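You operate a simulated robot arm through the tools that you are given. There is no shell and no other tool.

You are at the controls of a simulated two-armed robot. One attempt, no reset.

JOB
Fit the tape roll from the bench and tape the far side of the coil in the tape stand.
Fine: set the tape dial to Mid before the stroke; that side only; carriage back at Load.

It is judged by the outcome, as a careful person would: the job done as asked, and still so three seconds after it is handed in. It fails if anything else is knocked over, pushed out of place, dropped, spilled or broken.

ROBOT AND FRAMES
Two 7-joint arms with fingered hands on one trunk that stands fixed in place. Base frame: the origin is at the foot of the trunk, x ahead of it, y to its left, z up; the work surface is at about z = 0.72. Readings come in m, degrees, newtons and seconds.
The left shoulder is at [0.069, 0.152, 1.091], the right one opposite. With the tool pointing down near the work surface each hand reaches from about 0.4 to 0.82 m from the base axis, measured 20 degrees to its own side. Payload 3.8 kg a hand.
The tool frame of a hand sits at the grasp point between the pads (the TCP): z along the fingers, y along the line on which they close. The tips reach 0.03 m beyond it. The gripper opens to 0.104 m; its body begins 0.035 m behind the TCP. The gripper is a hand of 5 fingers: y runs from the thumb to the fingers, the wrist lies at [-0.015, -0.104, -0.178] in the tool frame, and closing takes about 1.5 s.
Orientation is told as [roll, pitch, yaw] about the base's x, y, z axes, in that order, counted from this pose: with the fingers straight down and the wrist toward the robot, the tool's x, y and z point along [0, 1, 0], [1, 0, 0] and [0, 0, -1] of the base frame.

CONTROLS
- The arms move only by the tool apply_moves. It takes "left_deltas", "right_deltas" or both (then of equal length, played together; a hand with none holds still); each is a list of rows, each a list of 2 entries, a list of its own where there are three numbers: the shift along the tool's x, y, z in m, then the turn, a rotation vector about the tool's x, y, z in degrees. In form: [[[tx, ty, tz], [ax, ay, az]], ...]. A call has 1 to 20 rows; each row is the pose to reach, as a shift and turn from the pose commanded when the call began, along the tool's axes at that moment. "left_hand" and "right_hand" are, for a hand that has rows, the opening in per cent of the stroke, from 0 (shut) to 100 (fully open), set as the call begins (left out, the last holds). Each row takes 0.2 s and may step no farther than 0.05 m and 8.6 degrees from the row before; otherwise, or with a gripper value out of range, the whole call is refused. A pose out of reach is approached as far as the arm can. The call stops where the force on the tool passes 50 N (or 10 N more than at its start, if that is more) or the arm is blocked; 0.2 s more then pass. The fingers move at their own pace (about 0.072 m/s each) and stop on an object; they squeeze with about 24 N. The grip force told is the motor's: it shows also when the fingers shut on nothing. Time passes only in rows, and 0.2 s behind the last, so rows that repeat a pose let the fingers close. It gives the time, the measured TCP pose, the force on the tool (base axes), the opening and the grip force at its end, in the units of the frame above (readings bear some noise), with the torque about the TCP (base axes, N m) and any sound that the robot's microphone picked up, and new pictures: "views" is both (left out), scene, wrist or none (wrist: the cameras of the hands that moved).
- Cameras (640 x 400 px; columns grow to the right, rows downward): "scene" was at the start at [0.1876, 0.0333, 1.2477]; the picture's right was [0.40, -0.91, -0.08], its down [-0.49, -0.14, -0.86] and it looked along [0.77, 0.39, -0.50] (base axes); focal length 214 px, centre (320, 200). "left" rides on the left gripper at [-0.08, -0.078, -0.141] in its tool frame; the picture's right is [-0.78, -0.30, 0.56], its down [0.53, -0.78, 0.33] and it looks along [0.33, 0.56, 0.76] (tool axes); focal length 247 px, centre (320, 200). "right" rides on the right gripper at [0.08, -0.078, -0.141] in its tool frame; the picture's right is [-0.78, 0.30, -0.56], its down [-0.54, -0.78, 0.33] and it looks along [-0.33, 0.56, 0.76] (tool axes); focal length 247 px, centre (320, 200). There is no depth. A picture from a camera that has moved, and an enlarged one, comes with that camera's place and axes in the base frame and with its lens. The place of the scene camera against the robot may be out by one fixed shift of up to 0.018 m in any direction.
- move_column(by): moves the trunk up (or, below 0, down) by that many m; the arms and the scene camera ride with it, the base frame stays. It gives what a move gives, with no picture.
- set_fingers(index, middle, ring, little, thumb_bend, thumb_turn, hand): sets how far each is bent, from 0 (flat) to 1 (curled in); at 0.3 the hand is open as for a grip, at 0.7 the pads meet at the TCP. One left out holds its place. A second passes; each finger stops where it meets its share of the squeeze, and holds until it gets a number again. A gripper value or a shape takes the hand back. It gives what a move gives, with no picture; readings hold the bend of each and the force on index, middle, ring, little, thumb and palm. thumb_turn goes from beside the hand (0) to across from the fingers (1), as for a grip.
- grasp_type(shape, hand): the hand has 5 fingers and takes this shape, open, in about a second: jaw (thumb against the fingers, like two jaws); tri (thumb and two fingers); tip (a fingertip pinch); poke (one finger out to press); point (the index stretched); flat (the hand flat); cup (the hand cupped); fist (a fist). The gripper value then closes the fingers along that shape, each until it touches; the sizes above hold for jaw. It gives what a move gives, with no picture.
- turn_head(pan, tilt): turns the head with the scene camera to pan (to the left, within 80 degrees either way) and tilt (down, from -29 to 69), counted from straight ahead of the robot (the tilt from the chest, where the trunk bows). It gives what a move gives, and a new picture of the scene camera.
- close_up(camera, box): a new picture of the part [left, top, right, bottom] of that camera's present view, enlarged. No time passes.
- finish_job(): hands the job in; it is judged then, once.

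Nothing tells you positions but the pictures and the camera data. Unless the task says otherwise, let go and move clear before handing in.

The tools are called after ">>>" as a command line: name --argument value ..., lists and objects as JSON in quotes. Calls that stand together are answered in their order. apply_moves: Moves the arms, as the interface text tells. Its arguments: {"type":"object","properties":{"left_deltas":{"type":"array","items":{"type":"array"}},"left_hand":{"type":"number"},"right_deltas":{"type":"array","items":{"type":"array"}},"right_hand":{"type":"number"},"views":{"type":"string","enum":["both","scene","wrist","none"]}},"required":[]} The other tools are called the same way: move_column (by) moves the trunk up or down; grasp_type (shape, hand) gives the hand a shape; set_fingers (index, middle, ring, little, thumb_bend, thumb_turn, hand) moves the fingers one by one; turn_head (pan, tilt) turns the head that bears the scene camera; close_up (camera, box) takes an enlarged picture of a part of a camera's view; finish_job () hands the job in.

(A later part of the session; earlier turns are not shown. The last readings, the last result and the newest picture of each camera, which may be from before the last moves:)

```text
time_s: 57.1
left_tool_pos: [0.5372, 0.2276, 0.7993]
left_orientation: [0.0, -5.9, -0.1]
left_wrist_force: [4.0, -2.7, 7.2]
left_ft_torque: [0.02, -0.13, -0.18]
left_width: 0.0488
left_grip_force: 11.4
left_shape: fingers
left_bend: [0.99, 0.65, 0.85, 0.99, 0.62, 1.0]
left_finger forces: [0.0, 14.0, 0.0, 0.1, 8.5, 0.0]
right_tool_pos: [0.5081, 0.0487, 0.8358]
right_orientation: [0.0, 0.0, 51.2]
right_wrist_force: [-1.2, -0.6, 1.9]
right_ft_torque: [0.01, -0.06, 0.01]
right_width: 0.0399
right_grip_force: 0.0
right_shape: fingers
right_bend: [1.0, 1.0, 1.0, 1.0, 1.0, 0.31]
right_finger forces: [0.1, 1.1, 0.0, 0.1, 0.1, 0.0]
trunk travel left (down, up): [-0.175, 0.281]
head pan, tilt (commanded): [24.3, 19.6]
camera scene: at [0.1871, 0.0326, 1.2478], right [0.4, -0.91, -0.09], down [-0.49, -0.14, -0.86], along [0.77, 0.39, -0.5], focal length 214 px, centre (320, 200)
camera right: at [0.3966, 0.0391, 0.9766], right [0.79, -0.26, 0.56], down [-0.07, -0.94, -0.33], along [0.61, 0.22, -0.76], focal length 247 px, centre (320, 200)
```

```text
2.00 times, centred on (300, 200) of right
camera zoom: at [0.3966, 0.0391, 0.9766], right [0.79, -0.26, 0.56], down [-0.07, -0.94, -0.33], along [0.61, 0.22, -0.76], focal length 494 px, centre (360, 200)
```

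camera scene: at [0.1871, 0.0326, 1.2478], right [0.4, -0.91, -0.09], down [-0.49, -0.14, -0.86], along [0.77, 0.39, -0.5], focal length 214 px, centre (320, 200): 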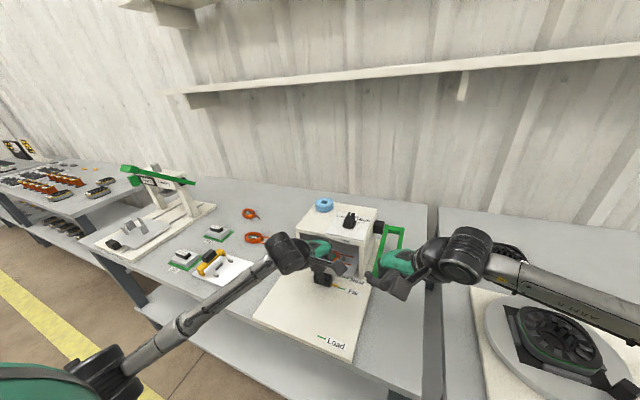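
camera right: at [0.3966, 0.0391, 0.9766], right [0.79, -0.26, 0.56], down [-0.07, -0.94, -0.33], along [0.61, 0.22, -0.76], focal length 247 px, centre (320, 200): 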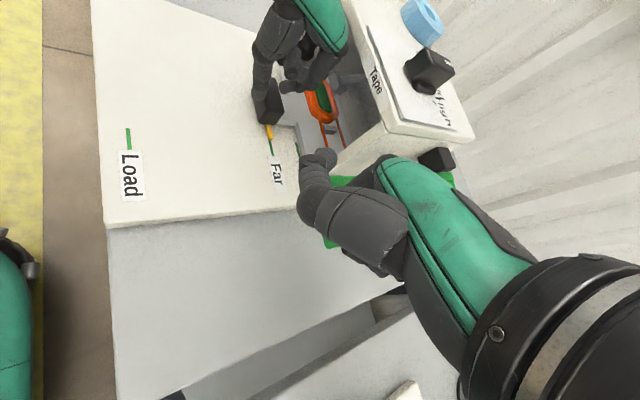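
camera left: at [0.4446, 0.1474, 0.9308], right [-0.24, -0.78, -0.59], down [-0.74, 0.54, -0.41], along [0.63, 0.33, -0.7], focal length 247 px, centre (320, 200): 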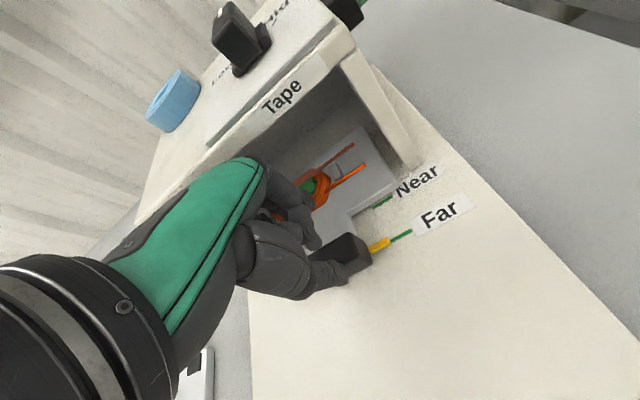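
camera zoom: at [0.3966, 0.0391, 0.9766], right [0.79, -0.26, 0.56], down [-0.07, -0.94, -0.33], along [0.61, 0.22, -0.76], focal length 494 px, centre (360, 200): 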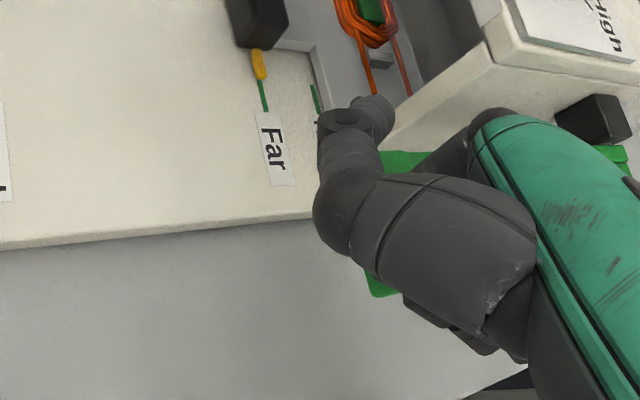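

A small resistance is starting. Continuing down in small steps while watching the force.

>>> apply_moves --right_deltas '[[[0, 0, 0.008], [0, 0, 0]], [[0, 0, 0.016], [0, 0, 0]], [[0, 0, 0.024], [0, 0, 0]], [[0, 0, 0.024], [0, 0, 0]]]'

>>> close_up --camera "scene" --box '[320, 180, 440, 320]'

>>> close_up --camera "right" --box '[160, 100, 440, 300]'

```text
time_s: 58.1
left_tool_pos: [0.536, 0.2269, 0.7984]
left_orientation: [0.0, -6.0, 0.0]
left_wrist_force: [2.8, -1.9, 6.7]
left_ft_torque: [-0.01, -0.15, -0.15]
left_width: 0.0487
left_grip_force: 11.3
left_shape: fingers
left_bend: [0.99, 0.65, 0.85, 0.99, 0.62, 1.0]
left_finger forces: [0.0, 13.8, 0.1, 0.0, 8.6, 0.0]
right_tool_pos: [0.5077, 0.0511, 0.8113]
right_orientation: [0.1, -0.1, 51.3]
right_wrist_force: [-0.6, -0.1, 1.2]
right_ft_torque: [0.02, -0.03, -0.03]
right_width: 0.0402
right_grip_force: 0.3
right_shape: fingers
right_bend: [1.0, 1.0, 1.0, 1.0, 1.0, 0.31]
right_finger forces: [0.0, 1.5, 0.0, 0.1, 0.0, 0.1]
trunk travel left (down, up): [-0.175, 0.281]
head pan, tilt (commanded): [24.3, 19.6]
camera scene: at [0.1871, 0.0326, 1.2478], right [0.4, -0.91, -0.09], down [-0.49, -0.14, -0.86], along [0.77, 0.39, -0.5], focal length 214 px, centre (320, 200)
camera right: at [0.3965, 0.0398, 0.9521], right [0.79, -0.26, 0.56], down [-0.07, -0.94, -0.33], along [0.61, 0.23, -0.76], focal length 247 px, centre (320, 200)
```

scene: 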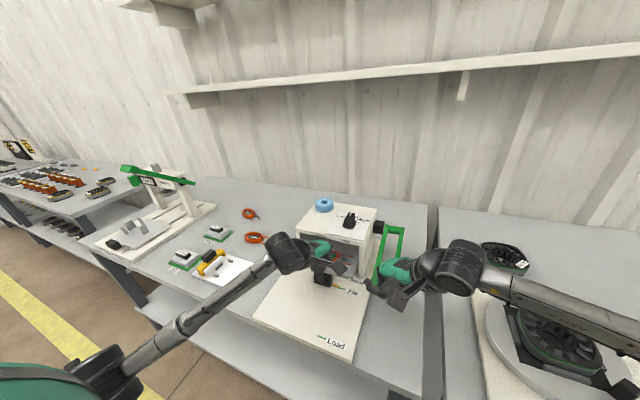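
right: 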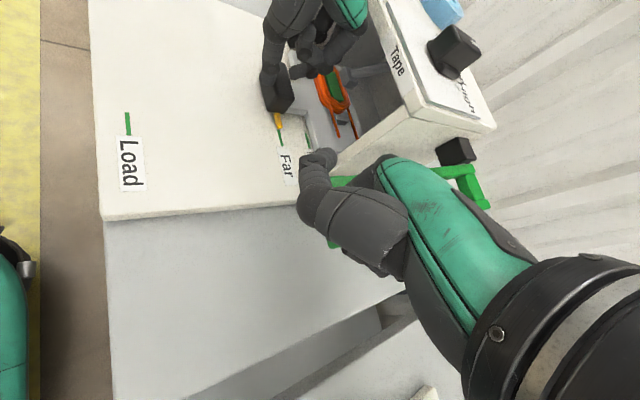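

```text
2.86 times, centred on (380, 250) of scene
camera zoom: at [0.1871, 0.0326, 1.2478], right [0.4, -0.91, -0.09], down [-0.49, -0.14, -0.86], along [0.77, 0.39, -0.5], focal length 613 px, centre (149, 57)
```

zoom: 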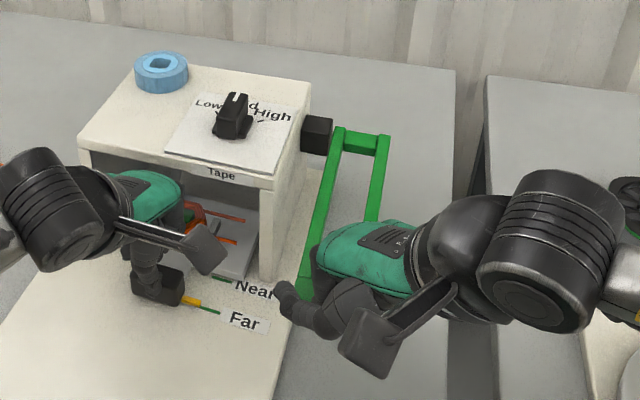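

```text
2.00 times, centred on (300, 200) of right
camera zoom: at [0.3965, 0.0398, 0.9521], right [0.79, -0.26, 0.56], down [-0.07, -0.94, -0.33], along [0.61, 0.23, -0.76], focal length 494 px, centre (360, 200)
```

zoom: 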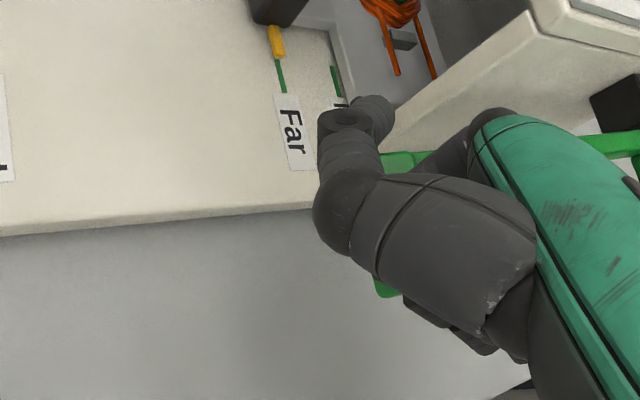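

Still light. Continuing downward, with a slight forward shift now that the lever is below level.

>>> apply_moves --right_deltas '[[[-0.001, 0.001, 0.008], [0, 0, 0]], [[-0.002, 0.0015, 0.016], [0, 0, 0]], [[-0.003, 0.0025, 0.024], [0, 0, 0]], [[-0.003, 0.0025, 0.024], [0, 0, 0]]]'

>>> close_up --camera "scene" --box '[320, 180, 440, 320]'

>>> close_up --camera "left" --box '[260, 50, 560, 270]'

```text
time_s: 58.9
left_tool_pos: [0.5351, 0.2269, 0.799]
left_orientation: [0.0, -6.1, 0.0]
left_wrist_force: [0.5, 0.0, 6.5]
left_ft_torque: [0.04, -0.01, -0.13]
left_width: 0.0481
left_grip_force: 10.2
left_shape: fingers
left_bend: [0.99, 0.64, 0.85, 0.99, 0.63, 1.0]
left_finger forces: [0.0, 10.5, 0.1, 0.0, 10.2, 0.0]
right_tool_pos: [0.5147, 0.0562, 0.8051]
right_orientation: [-0.1, -2.0, 51.6]
right_wrist_force: [-8.9, -2.7, 18.0]
right_ft_torque: [0.16, -0.42, 0.03]
right_width: 0.0402
right_grip_force: 10.2
right_shape: fingers
right_bend: [1.0, 1.0, 1.0, 1.0, 1.0, 0.31]
right_finger forces: [0.1, 19.7, 0.1, 0.0, 0.0, 0.0]
trunk travel left (down, up): [-0.175, 0.281]
head pan, tilt (commanded): [24.3, 19.6]
stopped in row 3 (right hand): the force on the tool passed its limit at 54 N (the readings are from after the stop); the commanded pose is now the measured one
camera scene: at [0.1848, 0.0322, 1.2481], right [0.4, -0.91, -0.08], down [-0.49, -0.14, -0.86], along [0.77, 0.39, -0.5], focal length 214 px, centre (320, 200)
camera right: at [0.3992, 0.0418, 0.9437], right [0.78, -0.26, 0.57], down [-0.05, -0.93, -0.36], along [0.62, 0.25, -0.74], focal length 247 px, centre (320, 200)
```

scene: 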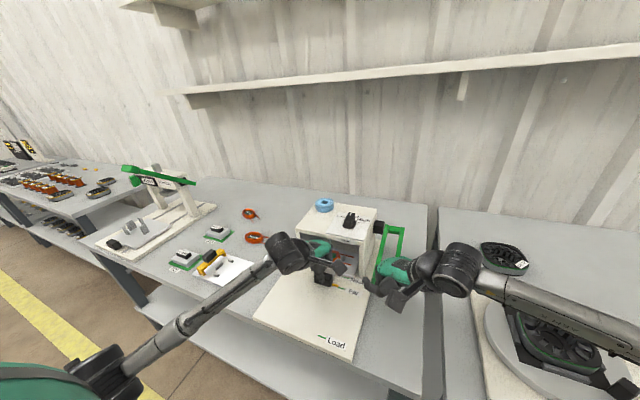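
right: 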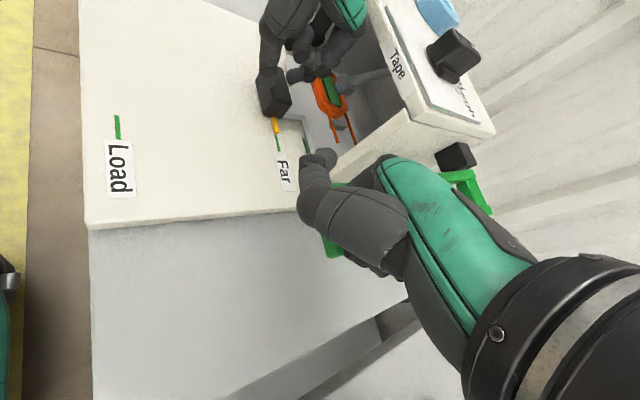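

```text
2.86 times, centred on (380, 250) of scene
camera zoom: at [0.1848, 0.0322, 1.2481], right [0.4, -0.91, -0.08], down [-0.49, -0.14, -0.86], along [0.77, 0.39, -0.5], focal length 613 px, centre (149, 57)
```

zoom: 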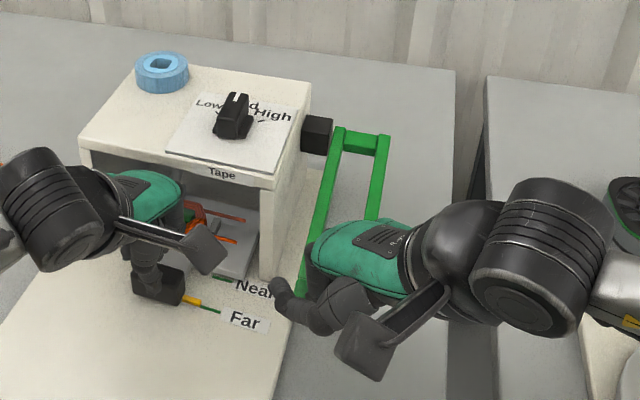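

```text
1.82 times, centred on (410, 160) of left
camera zoom: at [0.4425, 0.1473, 0.9313], right [-0.24, -0.78, -0.59], down [-0.74, 0.54, -0.41], along [0.63, 0.33, -0.7], focal length 449 px, centre (156, 273)
```

zoom: 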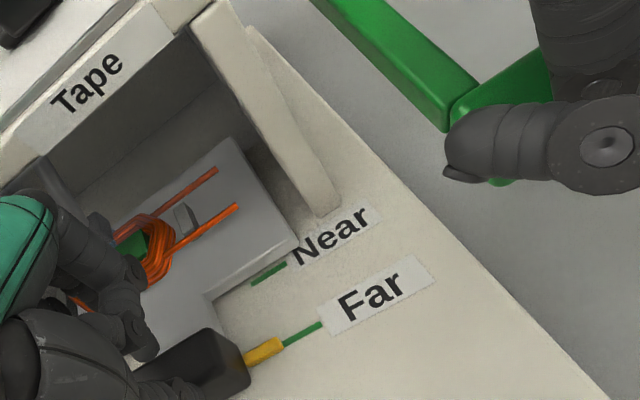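

The lever met a firm stop at the bottom of its stroke. Let me look at the coil for the tape before raising the lever.

>>> close_up --camera "right" --box '[250, 40, 410, 180]'

>>> close_up --camera "left" --box '[260, 120, 400, 240]'

>>> close_up --camera "scene" --box '[290, 210, 370, 290]'

```text
2.86 times, centred on (330, 110) of right
camera zoom: at [0.3992, 0.0418, 0.9437], right [0.78, -0.26, 0.57], down [-0.05, -0.93, -0.36], along [0.62, 0.25, -0.74], focal length 706 px, centre (291, 457)
```

zoom: 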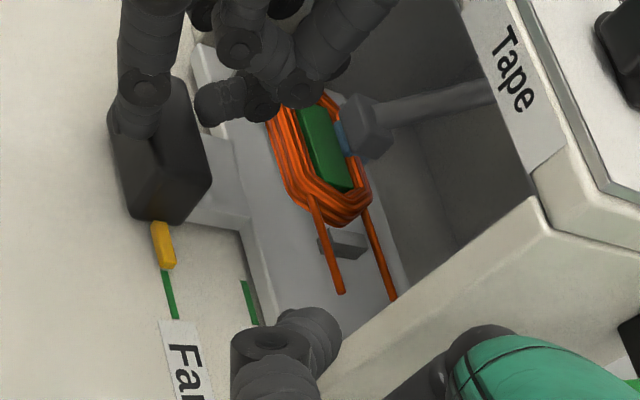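

```text
3.33 times, centred on (330, 180) of left
camera zoom: at [0.4425, 0.1473, 0.9313], right [-0.24, -0.78, -0.59], down [-0.74, 0.54, -0.41], along [0.63, 0.33, -0.7], focal length 823 px, centre (287, 267)
```

zoom: 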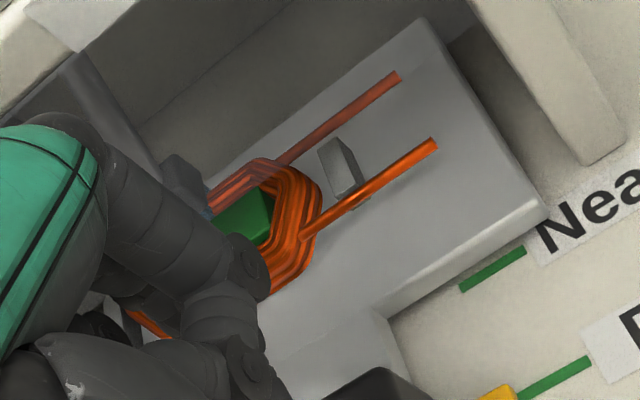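

```text
5.00 times, centred on (330, 250) of scene
camera zoom: at [0.1848, 0.0322, 1.2481], right [0.4, -0.91, -0.08], down [-0.49, -0.14, -0.86], along [0.77, 0.39, -0.5], focal length 1072 px, centre (270, -50)
```

zoom: 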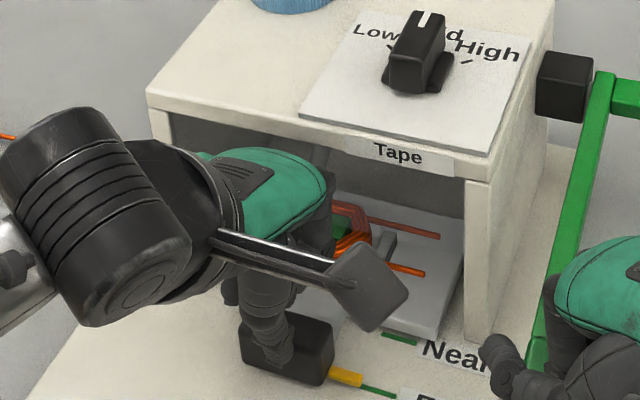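

The taping head has come down on the far side of the coil and blue tape shows there. Now I'll raise the right hand slowly and see whether the lever follows up.

>>> apply_moves --right_deltas '[[[0, 0, -0.01], [0, 0, 0]], [[0, 0, -0.025], [0, 0, 0]], [[0, 0, -0.04], [0, 0, 0]], [[0, 0, -0.04], [0, 0, 0]]]'

>>> close_up --camera "scene" --box '[320, 180, 440, 320]'

>>> close_up --camera "right" --box '[200, 60, 420, 260]'

```text
time_s: 59.9
left_tool_pos: [0.5355, 0.2272, 0.7986]
left_orientation: [0.0, -6.0, -0.1]
left_wrist_force: [4.3, 0.1, 16.6]
left_ft_torque: [0.09, -0.14, -0.18]
left_width: 0.0484
left_grip_force: 13.8
left_shape: fingers
left_bend: [0.99, 0.64, 0.85, 0.99, 0.63, 1.0]
left_finger forces: [0.0, 17.9, 0.0, 0.0, 9.8, 0.1]
right_tool_pos: [0.5151, 0.0521, 0.8428]
right_orientation: [-0.1, -1.4, 51.4]
right_wrist_force: [-0.2, -0.4, 0.4]
right_ft_torque: [0.05, -0.01, 0.02]
right_width: 0.04
right_grip_force: 0.6
right_shape: fingers
right_bend: [1.0, 1.0, 1.0, 1.0, 1.0, 0.31]
right_finger forces: [0.0, 0.9, 0.1, 0.0, 0.0, 0.0]
trunk travel left (down, up): [-0.175, 0.281]
head pan, tilt (commanded): [24.3, 19.6]
camera scene: at [0.1863, 0.0323, 1.248], right [0.4, -0.91, -0.09], down [-0.49, -0.14, -0.86], along [0.77, 0.39, -0.5], focal length 214 px, centre (320, 200)
camera right: at [0.4, 0.0392, 0.9813], right [0.78, -0.26, 0.57], down [-0.06, -0.93, -0.35], along [0.62, 0.24, -0.75], focal length 247 px, centre (320, 200)
```

scene: 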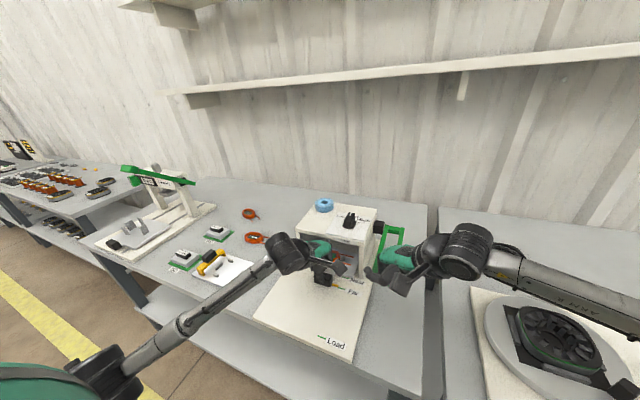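
right: 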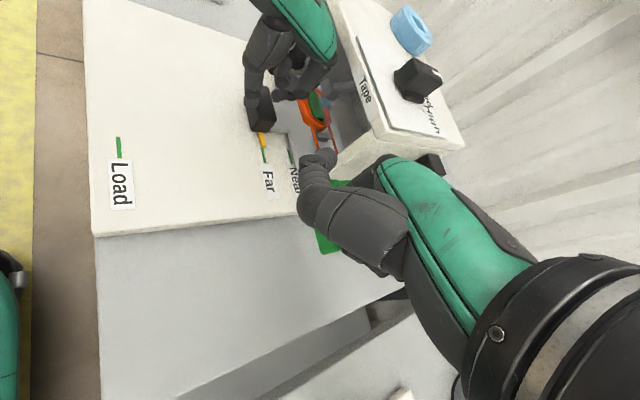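

```text
2.86 times, centred on (380, 250) of scene
camera zoom: at [0.1863, 0.0323, 1.248], right [0.4, -0.91, -0.09], down [-0.49, -0.14, -0.86], along [0.77, 0.39, -0.5], focal length 613 px, centre (149, 57)
```

zoom: 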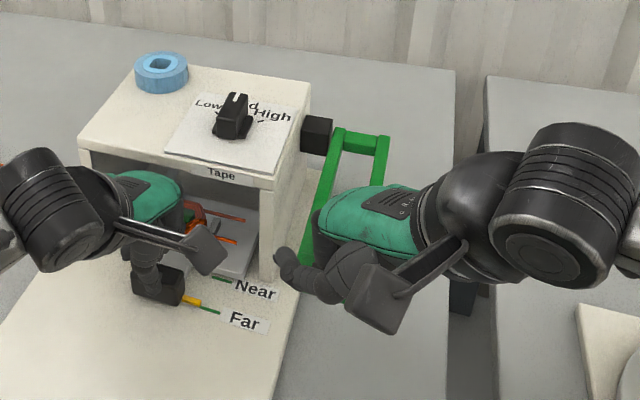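

```text
2.00 times, centred on (310, 160) of right
camera zoom: at [0.4, 0.0392, 0.9813], right [0.78, -0.26, 0.57], down [-0.06, -0.93, -0.35], along [0.62, 0.24, -0.75], focal length 494 px, centre (340, 280)
```

zoom: 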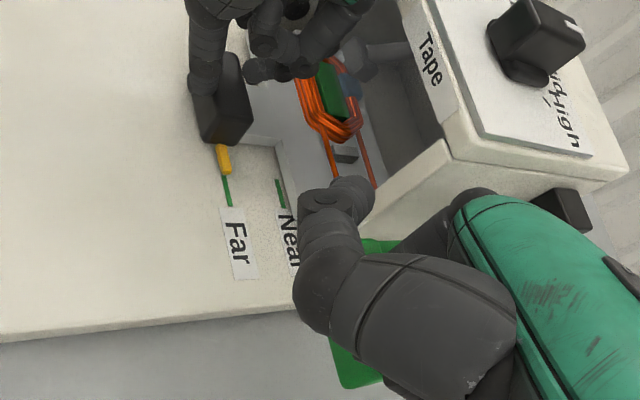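

The lever springs back up with the hand. I'll raise the right hand along the arc until the lever is fully up, then clear away.

>>> apply_moves --right_deltas '[[[0, 0, -0.02], [0, 0, 0]], [[-0.003, 0.0025, -0.04], [0, 0, 0]], [[-0.007, 0.005, -0.06], [0, 0, 0]], [[-0.01, 0.008, -0.08], [0, 0, 0]], [[-0.0135, 0.011, -0.1], [0, 0, 0]], [[-0.017, 0.013, -0.12], [0, 0, 0]], [[-0.017, 0.013, -0.15], [0, 0, 0]], [[-0.017, 0.013, -0.19], [0, 0, 0]], [[-0.017, 0.013, -0.22], [0, 0, 0]], [[-0.017, 0.013, -0.22], [0, 0, 0]]]'

>>> close_up --camera "scene" --box '[290, 180, 430, 320]'

>>> close_up --camera "right" --box '[160, 100, 380, 290]'

>>> close_up --camera "left" --box '[260, 120, 440, 280]'

```text
time_s: 62.1
left_tool_pos: [0.5341, 0.2264, 0.7987]
left_orientation: [0.1, -5.9, 0.0]
left_wrist_force: [4.8, 0.2, 18.9]
left_ft_torque: [0.12, -0.14, -0.19]
left_width: 0.0484
left_grip_force: 15.4
left_shape: fingers
left_bend: [0.99, 0.63, 0.85, 0.99, 0.63, 1.0]
left_finger forces: [0.0, 21.1, 0.1, 0.1, 10.2, 0.0]
right_tool_pos: [0.5305, 0.0486, 1.0621]
right_orientation: [-0.1, -1.6, 51.5]
right_wrist_force: [-0.2, 0.2, 0.2]
right_ft_torque: [0.01, 0.01, 0.03]
right_width: 0.0402
right_grip_force: 0.2
right_shape: fingers
right_bend: [1.0, 1.0, 1.0, 1.0, 1.0, 0.31]
right_finger forces: [0.1, 0.1, 0.1, 0.0, 0.0, 0.0]
trunk travel left (down, up): [-0.175, 0.281]
head pan, tilt (commanded): [24.3, 19.6]
camera scene: at [0.1859, 0.0322, 1.248], right [0.4, -0.91, -0.09], down [-0.49, -0.14, -0.86], along [0.77, 0.39, -0.5], focal length 214 px, centre (320, 200)
camera right: at [0.4174, 0.0354, 1.2006], right [0.78, -0.26, 0.57], down [-0.06, -0.93, -0.35], along [0.62, 0.24, -0.75], focal length 247 px, centre (320, 200)
```

scene: 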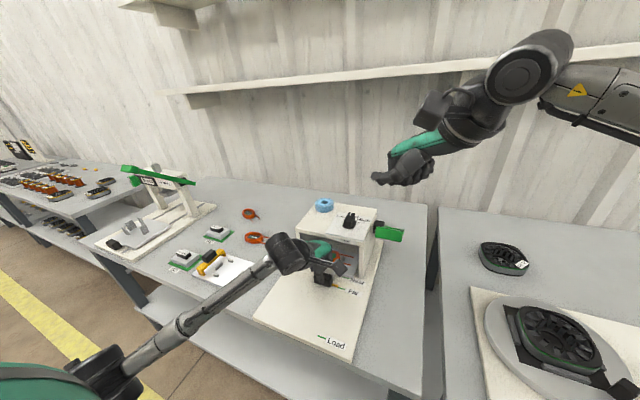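
right: 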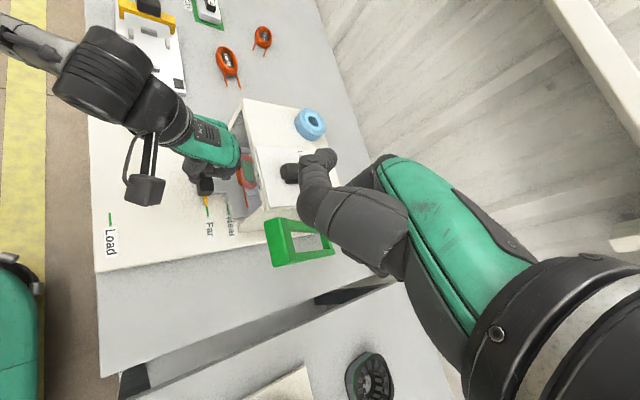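

```text
2.86 times, centred on (360, 250) of scene
camera zoom: at [0.1859, 0.0322, 1.248], right [0.4, -0.91, -0.09], down [-0.49, -0.14, -0.86], along [0.77, 0.39, -0.5], focal length 613 px, centre (206, 57)
```

zoom: 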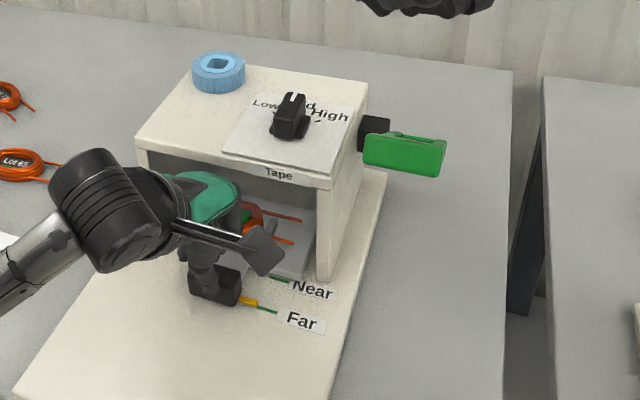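

```text
2.11 times, centred on (270, 195) of right
camera zoom: at [0.4174, 0.0354, 1.2006], right [0.78, -0.26, 0.57], down [-0.06, -0.93, -0.35], along [0.62, 0.24, -0.75], focal length 520 px, centre (425, 210)
```

zoom: 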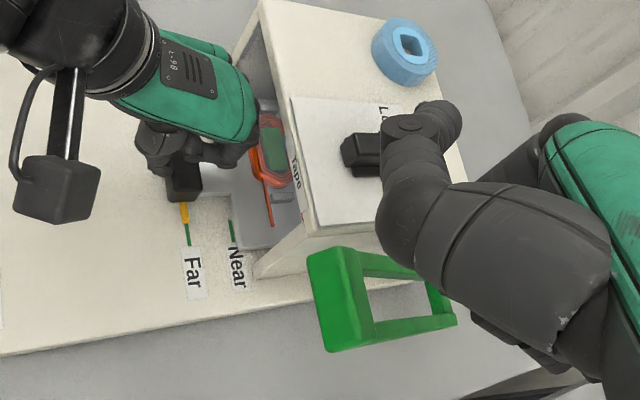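

```text
2.50 times, centred on (350, 200) of left
camera zoom: at [0.4432, 0.1472, 0.9301], right [-0.24, -0.78, -0.59], down [-0.74, 0.54, -0.41], along [0.63, 0.33, -0.7], focal length 617 px, centre (245, 200)
```

zoom: 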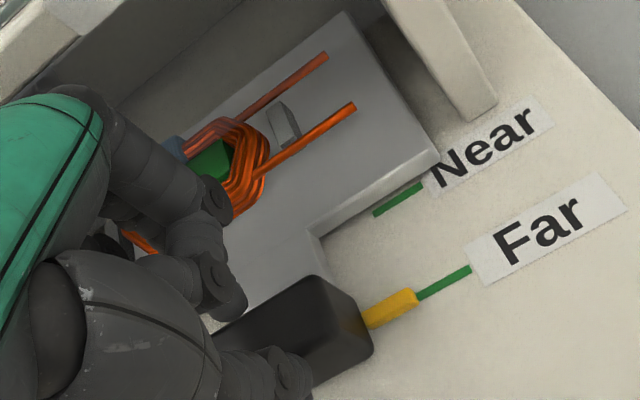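

The lever is fully back up and blue tape is on the coil's far side. Now I'll move the right hand off to the right, and re-seat the left pinch (it has ridden up) before pulling the carriage back.

>>> apply_moves --right_deltas '[[[-0.015, -0.02, -0.02], [0, 0, 0]], [[-0.03, -0.04, -0.04], [0, 0, 0]], [[-0.047, -0.06, -0.05], [0, 0, 0]], [[-0.063, -0.078, -0.05], [0, 0, 0]]]' --views "none"

>>> set_fingers --hand "left" --middle 0.5 --ring 0.5 --thumb_bend 0.52

>>> close_up --camera "left" --box '[240, 120, 440, 300]'

>>> close_up --camera "scene" --box '[290, 220, 370, 300]'

```text
time_s: 63.1
left_tool_pos: [0.5341, 0.2283, 0.7977]
left_orientation: [0.2, -5.9, 0.0]
left_wrist_force: [4.4, 0.6, 18.6]
left_ft_torque: [0.16, -0.13, -0.16]
left_width: 0.0486
left_grip_force: 16.4
left_shape: fingers
left_bend: [0.99, 0.73, 0.85, 0.99, 0.63, 1.0]
left_finger forces: [0.0, 21.0, 0.1, 0.1, 10.3, 0.0]
right_tool_pos: [0.5304, -0.0521, 1.109]
right_orientation: [-0.1, -1.5, 51.6]
right_wrist_force: [0.3, 0.6, -0.5]
right_ft_torque: [0.02, -0.02, 0.0]
right_width: 0.0403
right_grip_force: 0.0
right_shape: fingers
right_bend: [1.0, 1.0, 1.0, 1.0, 1.0, 0.31]
right_finger forces: [0.1, 0.0, 0.0, 0.0, 0.0, 0.0]
trunk travel left (down, up): [-0.175, 0.281]
head pan, tilt (commanded): [24.3, 19.6]
```

```text
time_s: 64.1
left_tool_pos: [0.5355, 0.2279, 0.796]
left_orientation: [-0.1, -5.7, -0.1]
left_wrist_force: [0.9, -0.4, -1.0]
left_ft_torque: [0.03, 0.0, 0.01]
left_width: 0.0523
left_grip_force: 0.1
left_shape: fingers
left_bend: [0.99, 0.5, 0.5, 0.99, 0.52, 1.0]
left_finger forces: [0.0, 0.0, 0.0, 0.0, 0.1, 0.0]
right_tool_pos: [0.531, -0.0519, 1.1094]
right_orientation: [0.0, -1.4, 51.5]
right_wrist_force: [-1.6, -0.8, 0.3]
right_ft_torque: [0.02, -0.01, -0.03]
right_width: 0.0402
right_grip_force: 0.0
right_shape: fingers
right_bend: [1.0, 1.0, 1.0, 1.0, 1.0, 0.31]
right_finger forces: [0.1, 0.0, 0.1, 0.0, 0.0, 0.0]
trunk travel left (down, up): [-0.175, 0.281]
head pan, tilt (commanded): [24.3, 19.6]
```

```text
2.22 times, centred on (340, 210) of left
camera zoom: at [0.4443, 0.1479, 0.9286], right [-0.24, -0.78, -0.58], down [-0.74, 0.54, -0.41], along [0.63, 0.33, -0.7], focal length 549 px, centre (276, 178)
```

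zoom: 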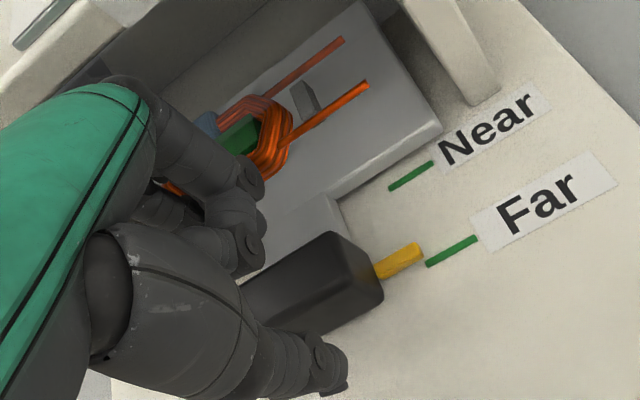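

```text
5.00 times, centred on (330, 260) of scene
camera zoom: at [0.1876, 0.0332, 1.2477], right [0.4, -0.91, -0.08], down [-0.49, -0.14, -0.86], along [0.77, 0.39, -0.5], focal length 1072 px, centre (270, -100)
```

zoom: 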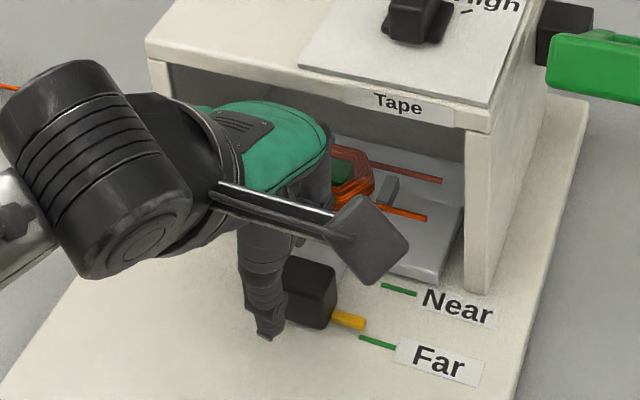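

The carriage slid a few mm forward as I let go, which no longer matters. I'll lower the hand a little so the fingers sit deeper behind the handle and close again.

>>> apply_moves --left_deltas '[[[0, 0.002, 0.003], [0, 0, 0]], [[0, 0.0034, 0.0064], [0, 0, 0]], [[0, 0.0034, 0.0064], [0, 0, 0]]]' --views "none"

>>> set_fingers --hand "left" --middle 0.85 --ring 0.85 --thumb_bend 0.6

>>> close_up --camera "left" --box '[240, 120, 440, 300]'

>>> close_up --camera "scene" --box '[290, 220, 370, 300]'

```text
time_s: 64.9
left_tool_pos: [0.5408, 0.227, 0.7914]
left_orientation: [0.0, -5.8, 0.0]
left_wrist_force: [0.6, -0.3, -0.7]
left_ft_torque: [0.0, -0.03, -0.01]
left_width: 0.0521
left_grip_force: 0.0
left_shape: fingers
left_bend: [0.99, 0.5, 0.5, 0.99, 0.52, 1.0]
left_finger forces: [0.0, 0.1, 0.1, 0.0, 0.0, 0.1]
right_tool_pos: [0.5317, -0.0505, 1.1091]
right_orientation: [0.0, -1.4, 51.5]
right_wrist_force: [-0.2, -0.1, -0.2]
right_ft_torque: [-0.03, 0.04, 0.02]
right_width: 0.0403
right_grip_force: 0.0
right_shape: fingers
right_bend: [1.0, 1.0, 1.0, 1.0, 1.0, 0.31]
right_finger forces: [0.0, 0.0, 0.1, 0.0, 0.0, 0.1]
trunk travel left (down, up): [-0.175, 0.281]
head pan, tilt (commanded): [24.3, 19.6]
```

```text
time_s: 65.9
left_tool_pos: [0.5402, 0.2283, 0.7902]
left_orientation: [0.1, -5.8, -0.1]
left_wrist_force: [-2.0, -1.7, 2.6]
left_ft_torque: [-0.02, 0.17, -0.09]
left_width: 0.0542
left_grip_force: 9.1
left_shape: fingers
left_bend: [0.99, 0.75, 0.85, 0.99, 0.51, 1.0]
left_finger forces: [0.0, 8.9, 0.0, 0.0, 10.0, 0.0]
right_tool_pos: [0.5309, -0.0522, 1.1095]
right_orientation: [-0.1, -1.4, 51.5]
right_wrist_force: [0.5, 0.7, -0.1]
right_ft_torque: [0.02, -0.01, 0.0]
right_width: 0.0402
right_grip_force: 0.0
right_shape: fingers
right_bend: [1.0, 1.0, 1.0, 1.0, 1.0, 0.31]
right_finger forces: [0.1, 0.0, 0.0, 0.0, 0.0, 0.0]
trunk travel left (down, up): [-0.175, 0.281]
head pan, tilt (commanded): [24.3, 19.6]
```

```text
2.22 times, centred on (340, 210) of left
camera zoom: at [0.4488, 0.148, 0.9231], right [-0.24, -0.78, -0.58], down [-0.74, 0.54, -0.41], along [0.63, 0.33, -0.7], focal length 549 px, centre (276, 178)
```

zoom: 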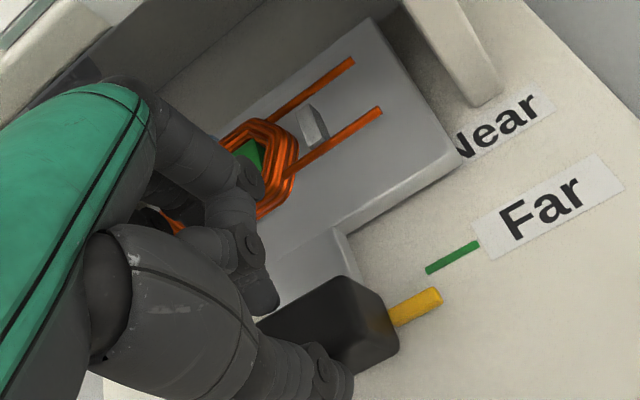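

```text
5.00 times, centred on (330, 260) of scene
camera zoom: at [0.187, 0.0331, 1.2478], right [0.4, -0.91, -0.08], down [-0.49, -0.14, -0.86], along [0.77, 0.39, -0.5], focal length 1072 px, centre (270, -100)
```

zoom: 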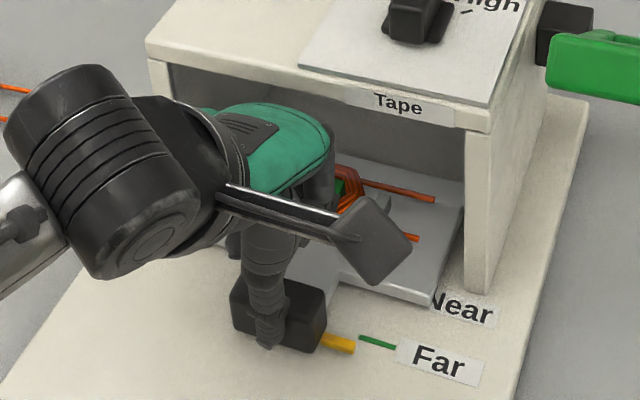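

The pinch is solid again (about 9–10 N each side). Pulling the carriage back toward Load, straightening the hand on the way.

>>> apply_moves --left_deltas '[[[0, -0.0149, -0.0016], [2, 0, 0]], [[0, -0.0298, -0.0031], [4, 0, 0]], [[0, -0.0447, -0.0047], [6, 0, 0]], [[0, -0.0597, -0.0063], [6, 0, 0]], [[0, -0.0746, -0.0078], [6, 0, 0]], [[0, -0.0895, -0.0094], [6, 0, 0]], [[0, -0.1044, -0.011], [6, 0, 0]], [[0, -0.1044, -0.011], [6, 0, 0]]]'

>>> close_up --camera "left" --box '[240, 130, 480, 330]'

>>> close_up --camera "scene" --box '[270, 240, 370, 350]'

```text
time_s: 67.7
left_tool_pos: [0.4352, 0.228, 0.7912]
left_orientation: [-0.1, 0.4, 0.0]
left_wrist_force: [-2.0, 0.7, -8.8]
left_ft_torque: [-0.01, -0.14, -0.09]
left_width: 0.0537
left_grip_force: 8.9
left_shape: fingers
left_bend: [0.99, 0.75, 0.85, 0.99, 0.51, 1.0]
left_finger forces: [0.0, 7.7, 0.1, 0.0, 9.8, 0.0]
right_tool_pos: [0.5324, -0.0505, 1.1093]
right_orientation: [0.0, -1.3, 51.5]
right_wrist_force: [0.2, 0.1, -1.0]
right_ft_torque: [0.0, -0.01, -0.01]
right_width: 0.0404
right_grip_force: 0.1
right_shape: fingers
right_bend: [1.0, 1.0, 1.0, 1.0, 1.0, 0.31]
right_finger forces: [0.0, 0.0, 0.1, 0.0, 0.0, 0.1]
trunk travel left (down, up): [-0.175, 0.281]
head pan, tilt (commanded): [24.3, 19.6]
camera scene: at [0.1882, 0.0336, 1.2475], right [0.4, -0.91, -0.08], down [-0.49, -0.14, -0.86], along [0.77, 0.39, -0.51], focal length 214 px, centre (320, 200)
camera left: at [0.3577, 0.148, 0.932], right [-0.3, -0.78, -0.55], down [-0.78, 0.54, -0.33], along [0.55, 0.33, -0.77], focal length 247 px, centre (320, 200)
```

scene: 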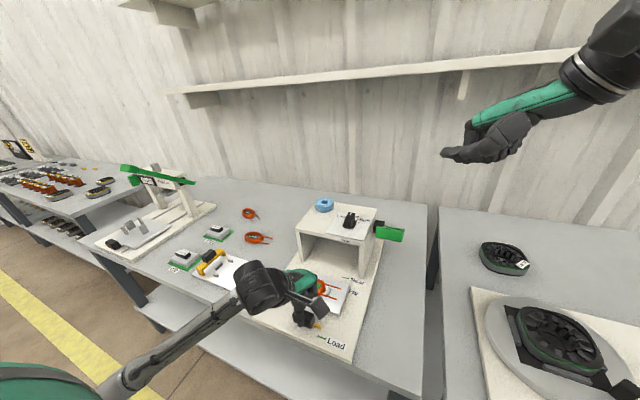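
left: 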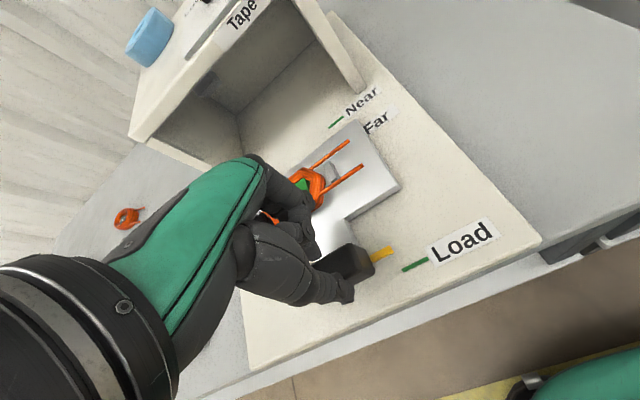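

```text
2.00 times, centred on (360, 230) of left
camera zoom: at [0.3577, 0.148, 0.932], right [-0.3, -0.78, -0.55], down [-0.78, 0.54, -0.33], along [0.55, 0.33, -0.77], focal length 494 px, centre (240, 140)
```

zoom: 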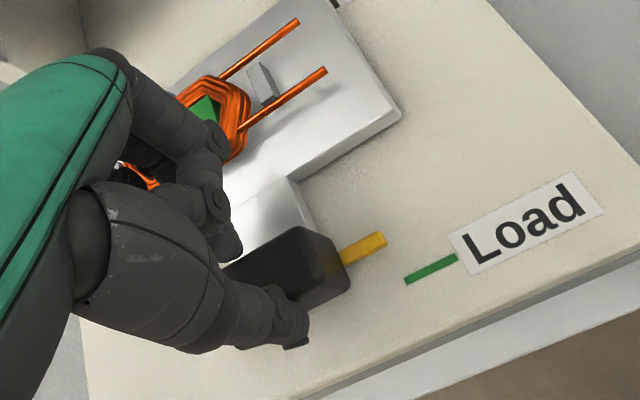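

```text
3.64 times, centred on (320, 295) of scene
camera zoom: at [0.1882, 0.0336, 1.2475], right [0.4, -0.91, -0.08], down [-0.49, -0.14, -0.86], along [0.77, 0.39, -0.51], focal length 780 px, centre (320, -146)
```

zoom: 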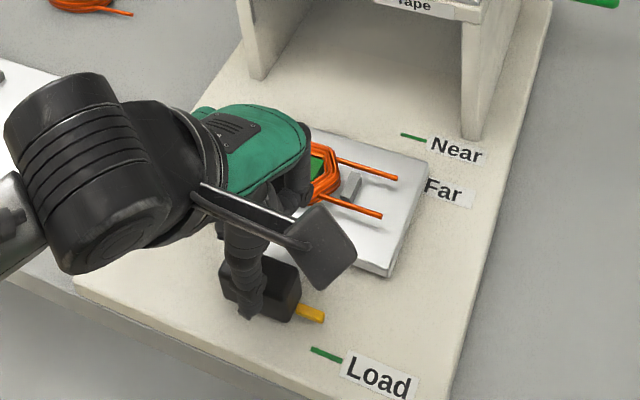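

About 15 mm to go to the Load mark. Finishing the pull.

>>> apply_moves --left_deltas '[[[0, -0.007, 0], [0, 0, 0]], [[0, -0.0145, 0], [0, 0, 0]], [[0, -0.0145, 0], [0, 0, 0]]]'

>>> close_up --camera "left" --box '[240, 130, 480, 330]'

>>> close_up --camera "scene" --box '[270, 240, 370, 350]'

```text
time_s: 68.5
left_tool_pos: [0.4208, 0.2269, 0.7913]
left_orientation: [0.0, 0.3, 0.0]
left_wrist_force: [-0.1, 0.4, -4.3]
left_ft_torque: [-0.03, -0.04, -0.14]
left_width: 0.0537
left_grip_force: 8.7
left_shape: fingers
left_bend: [0.99, 0.75, 0.85, 0.99, 0.51, 1.0]
left_finger forces: [0.1, 9.0, 0.0, 0.0, 9.2, 0.1]
right_tool_pos: [0.5313, -0.0508, 1.1083]
right_orientation: [0.0, -1.4, 51.5]
right_wrist_force: [-0.4, 0.3, -0.3]
right_ft_torque: [0.03, 0.02, -0.01]
right_width: 0.04
right_grip_force: 0.0
right_shape: fingers
right_bend: [1.0, 1.0, 1.0, 1.0, 1.0, 0.31]
right_finger forces: [0.0, 0.1, 0.0, 0.1, 0.0, 0.0]
trunk travel left (down, up): [-0.175, 0.281]
head pan, tilt (commanded): [24.3, 19.6]
camera scene: at [0.1881, 0.0333, 1.2476], right [0.4, -0.91, -0.09], down [-0.49, -0.14, -0.86], along [0.77, 0.39, -0.5], focal length 214 px, centre (320, 200)
camera left: at [0.3441, 0.1478, 0.9322], right [-0.3, -0.78, -0.56], down [-0.78, 0.54, -0.33], along [0.55, 0.33, -0.76], focal length 247 px, centre (320, 200)
```

scene: 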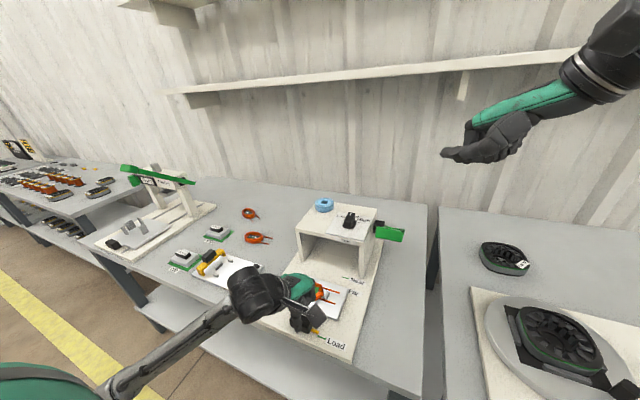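
left: 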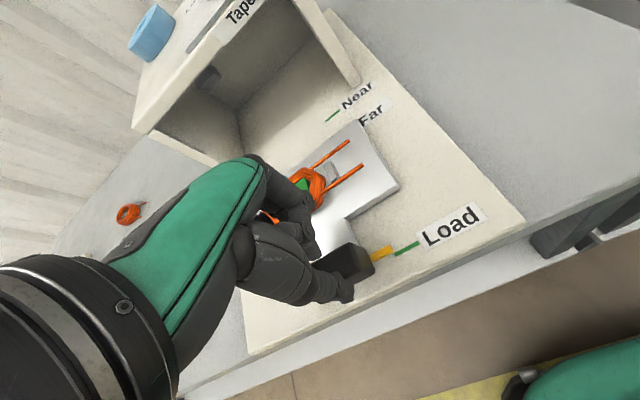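

```text
2.00 times, centred on (360, 230) of left
camera zoom: at [0.3441, 0.1478, 0.9322], right [-0.3, -0.78, -0.56], down [-0.78, 0.54, -0.33], along [0.55, 0.33, -0.76], focal length 494 px, centre (240, 140)
```

zoom: 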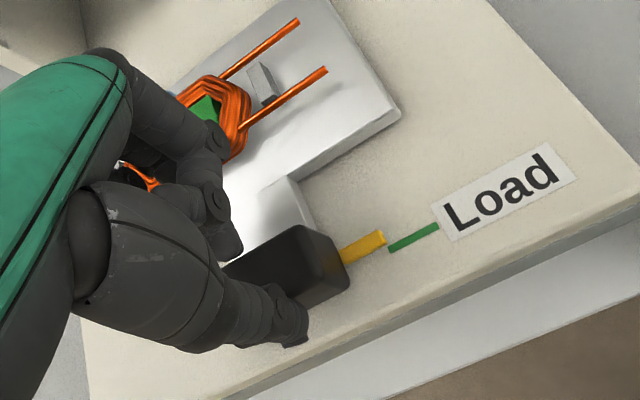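

```text
3.64 times, centred on (320, 295) of scene
camera zoom: at [0.1881, 0.0333, 1.2476], right [0.4, -0.91, -0.09], down [-0.49, -0.14, -0.86], along [0.77, 0.39, -0.5], focal length 780 px, centre (320, -146)
```

zoom: 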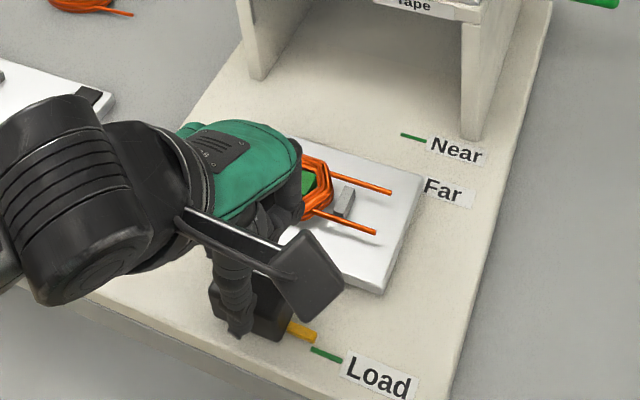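

Roughly 5 mm remain. Pulling a little further.

>>> apply_moves --left_deltas '[[[0, -0.003, 0], [0, 0, 0]], [[0, -0.0055, 0], [0, 0, 0]], [[0, -0.0055, 0], [0, 0, 0]]]' --views "none"

>>> close_up --camera "left" --box '[300, 180, 460, 310]'

>>> close_up --camera "scene" --box '[290, 290, 360, 350]'

```text
time_s: 69.3
left_tool_pos: [0.4161, 0.2271, 0.7917]
left_orientation: [0.0, 0.1, 0.0]
left_wrist_force: [5.3, 2.3, -0.1]
left_ft_torque: [0.02, -0.19, -0.21]
left_width: 0.0535
left_grip_force: 10.7
left_shape: fingers
left_bend: [0.99, 0.75, 0.85, 0.99, 0.52, 1.0]
left_finger forces: [0.0, 13.4, 0.1, 0.0, 7.2, 0.0]
right_tool_pos: [0.5318, -0.0512, 1.1086]
right_orientation: [0.0, -1.4, 51.4]
right_wrist_force: [0.5, -0.2, -0.8]
right_ft_torque: [0.03, 0.01, -0.01]
right_width: 0.0403
right_grip_force: 0.0
right_shape: fingers
right_bend: [1.0, 1.0, 1.0, 1.0, 1.0, 0.31]
right_finger forces: [0.0, 0.0, 0.1, 0.0, 0.0, 0.0]
trunk travel left (down, up): [-0.175, 0.281]
head pan, tilt (commanded): [24.3, 19.6]
```

```text
3.08 times, centred on (380, 245) of left
camera zoom: at [0.3389, 0.1477, 0.9322], right [-0.3, -0.78, -0.56], down [-0.78, 0.54, -0.33], along [0.55, 0.33, -0.76], focal length 760 px, centre (135, 62)
```

zoom: 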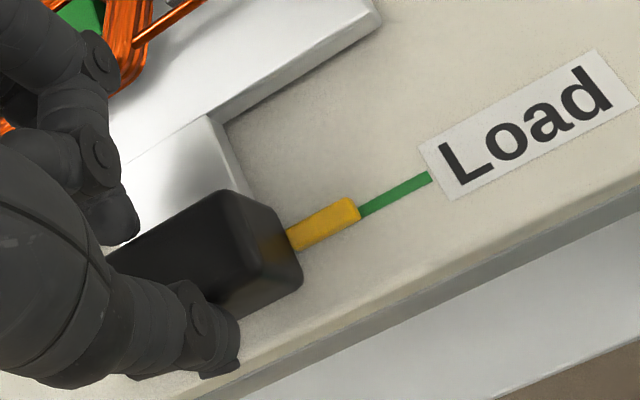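

```text
6.67 times, centred on (325, 320) of scene
camera zoom: at [0.1885, 0.0334, 1.2476], right [0.4, -0.91, -0.09], down [-0.49, -0.14, -0.86], along [0.77, 0.39, -0.51], focal length 1430 px, centre (287, -600)
```

zoom: 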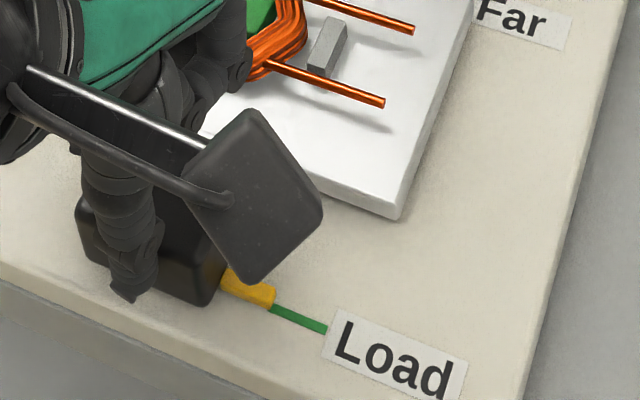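

The pointer is on the Load mark and the carriage feels to be against its stop. I'll withdraw the thumb first (so nothing pushes it forward), then open the fingers.

>>> set_fingers --hand "left" --thumb_bend 0.38

>>> close_up --camera "left" --box '[300, 180, 460, 310]'

```text
time_s: 70.3
left_tool_pos: [0.4186, 0.2276, 0.7908]
left_orientation: [0.0, 0.2, 0.0]
left_wrist_force: [12.1, 2.6, 2.2]
left_ft_torque: [0.07, -0.27, -0.18]
left_width: 0.0592
left_grip_force: 6.5
left_shape: fingers
left_bend: [0.99, 0.75, 0.85, 0.99, 0.38, 0.99]
left_finger forces: [0.0, 13.1, 0.0, 0.0, 0.0, 0.0]
right_tool_pos: [0.5321, -0.0513, 1.1089]
right_orientation: [0.0, -1.4, 51.5]
right_wrist_force: [-0.7, -0.5, -0.2]
right_ft_torque: [0.02, -0.02, -0.02]
right_width: 0.0399
right_grip_force: 0.0
right_shape: fingers
right_bend: [1.0, 1.0, 1.0, 1.0, 1.0, 0.31]
right_finger forces: [0.0, 0.0, 0.1, 0.1, 0.1, 0.1]
trunk travel left (down, up): [-0.175, 0.281]
head pan, tilt (commanded): [24.3, 19.6]
```

```text
3.08 times, centred on (380, 245) of left
camera zoom: at [0.3395, 0.1477, 0.932], right [-0.3, -0.78, -0.56], down [-0.78, 0.54, -0.33], along [0.55, 0.33, -0.76], focal length 760 px, centre (135, 62)
```

zoom: 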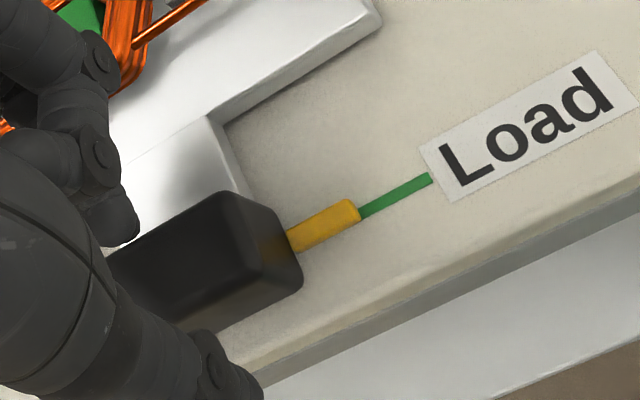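

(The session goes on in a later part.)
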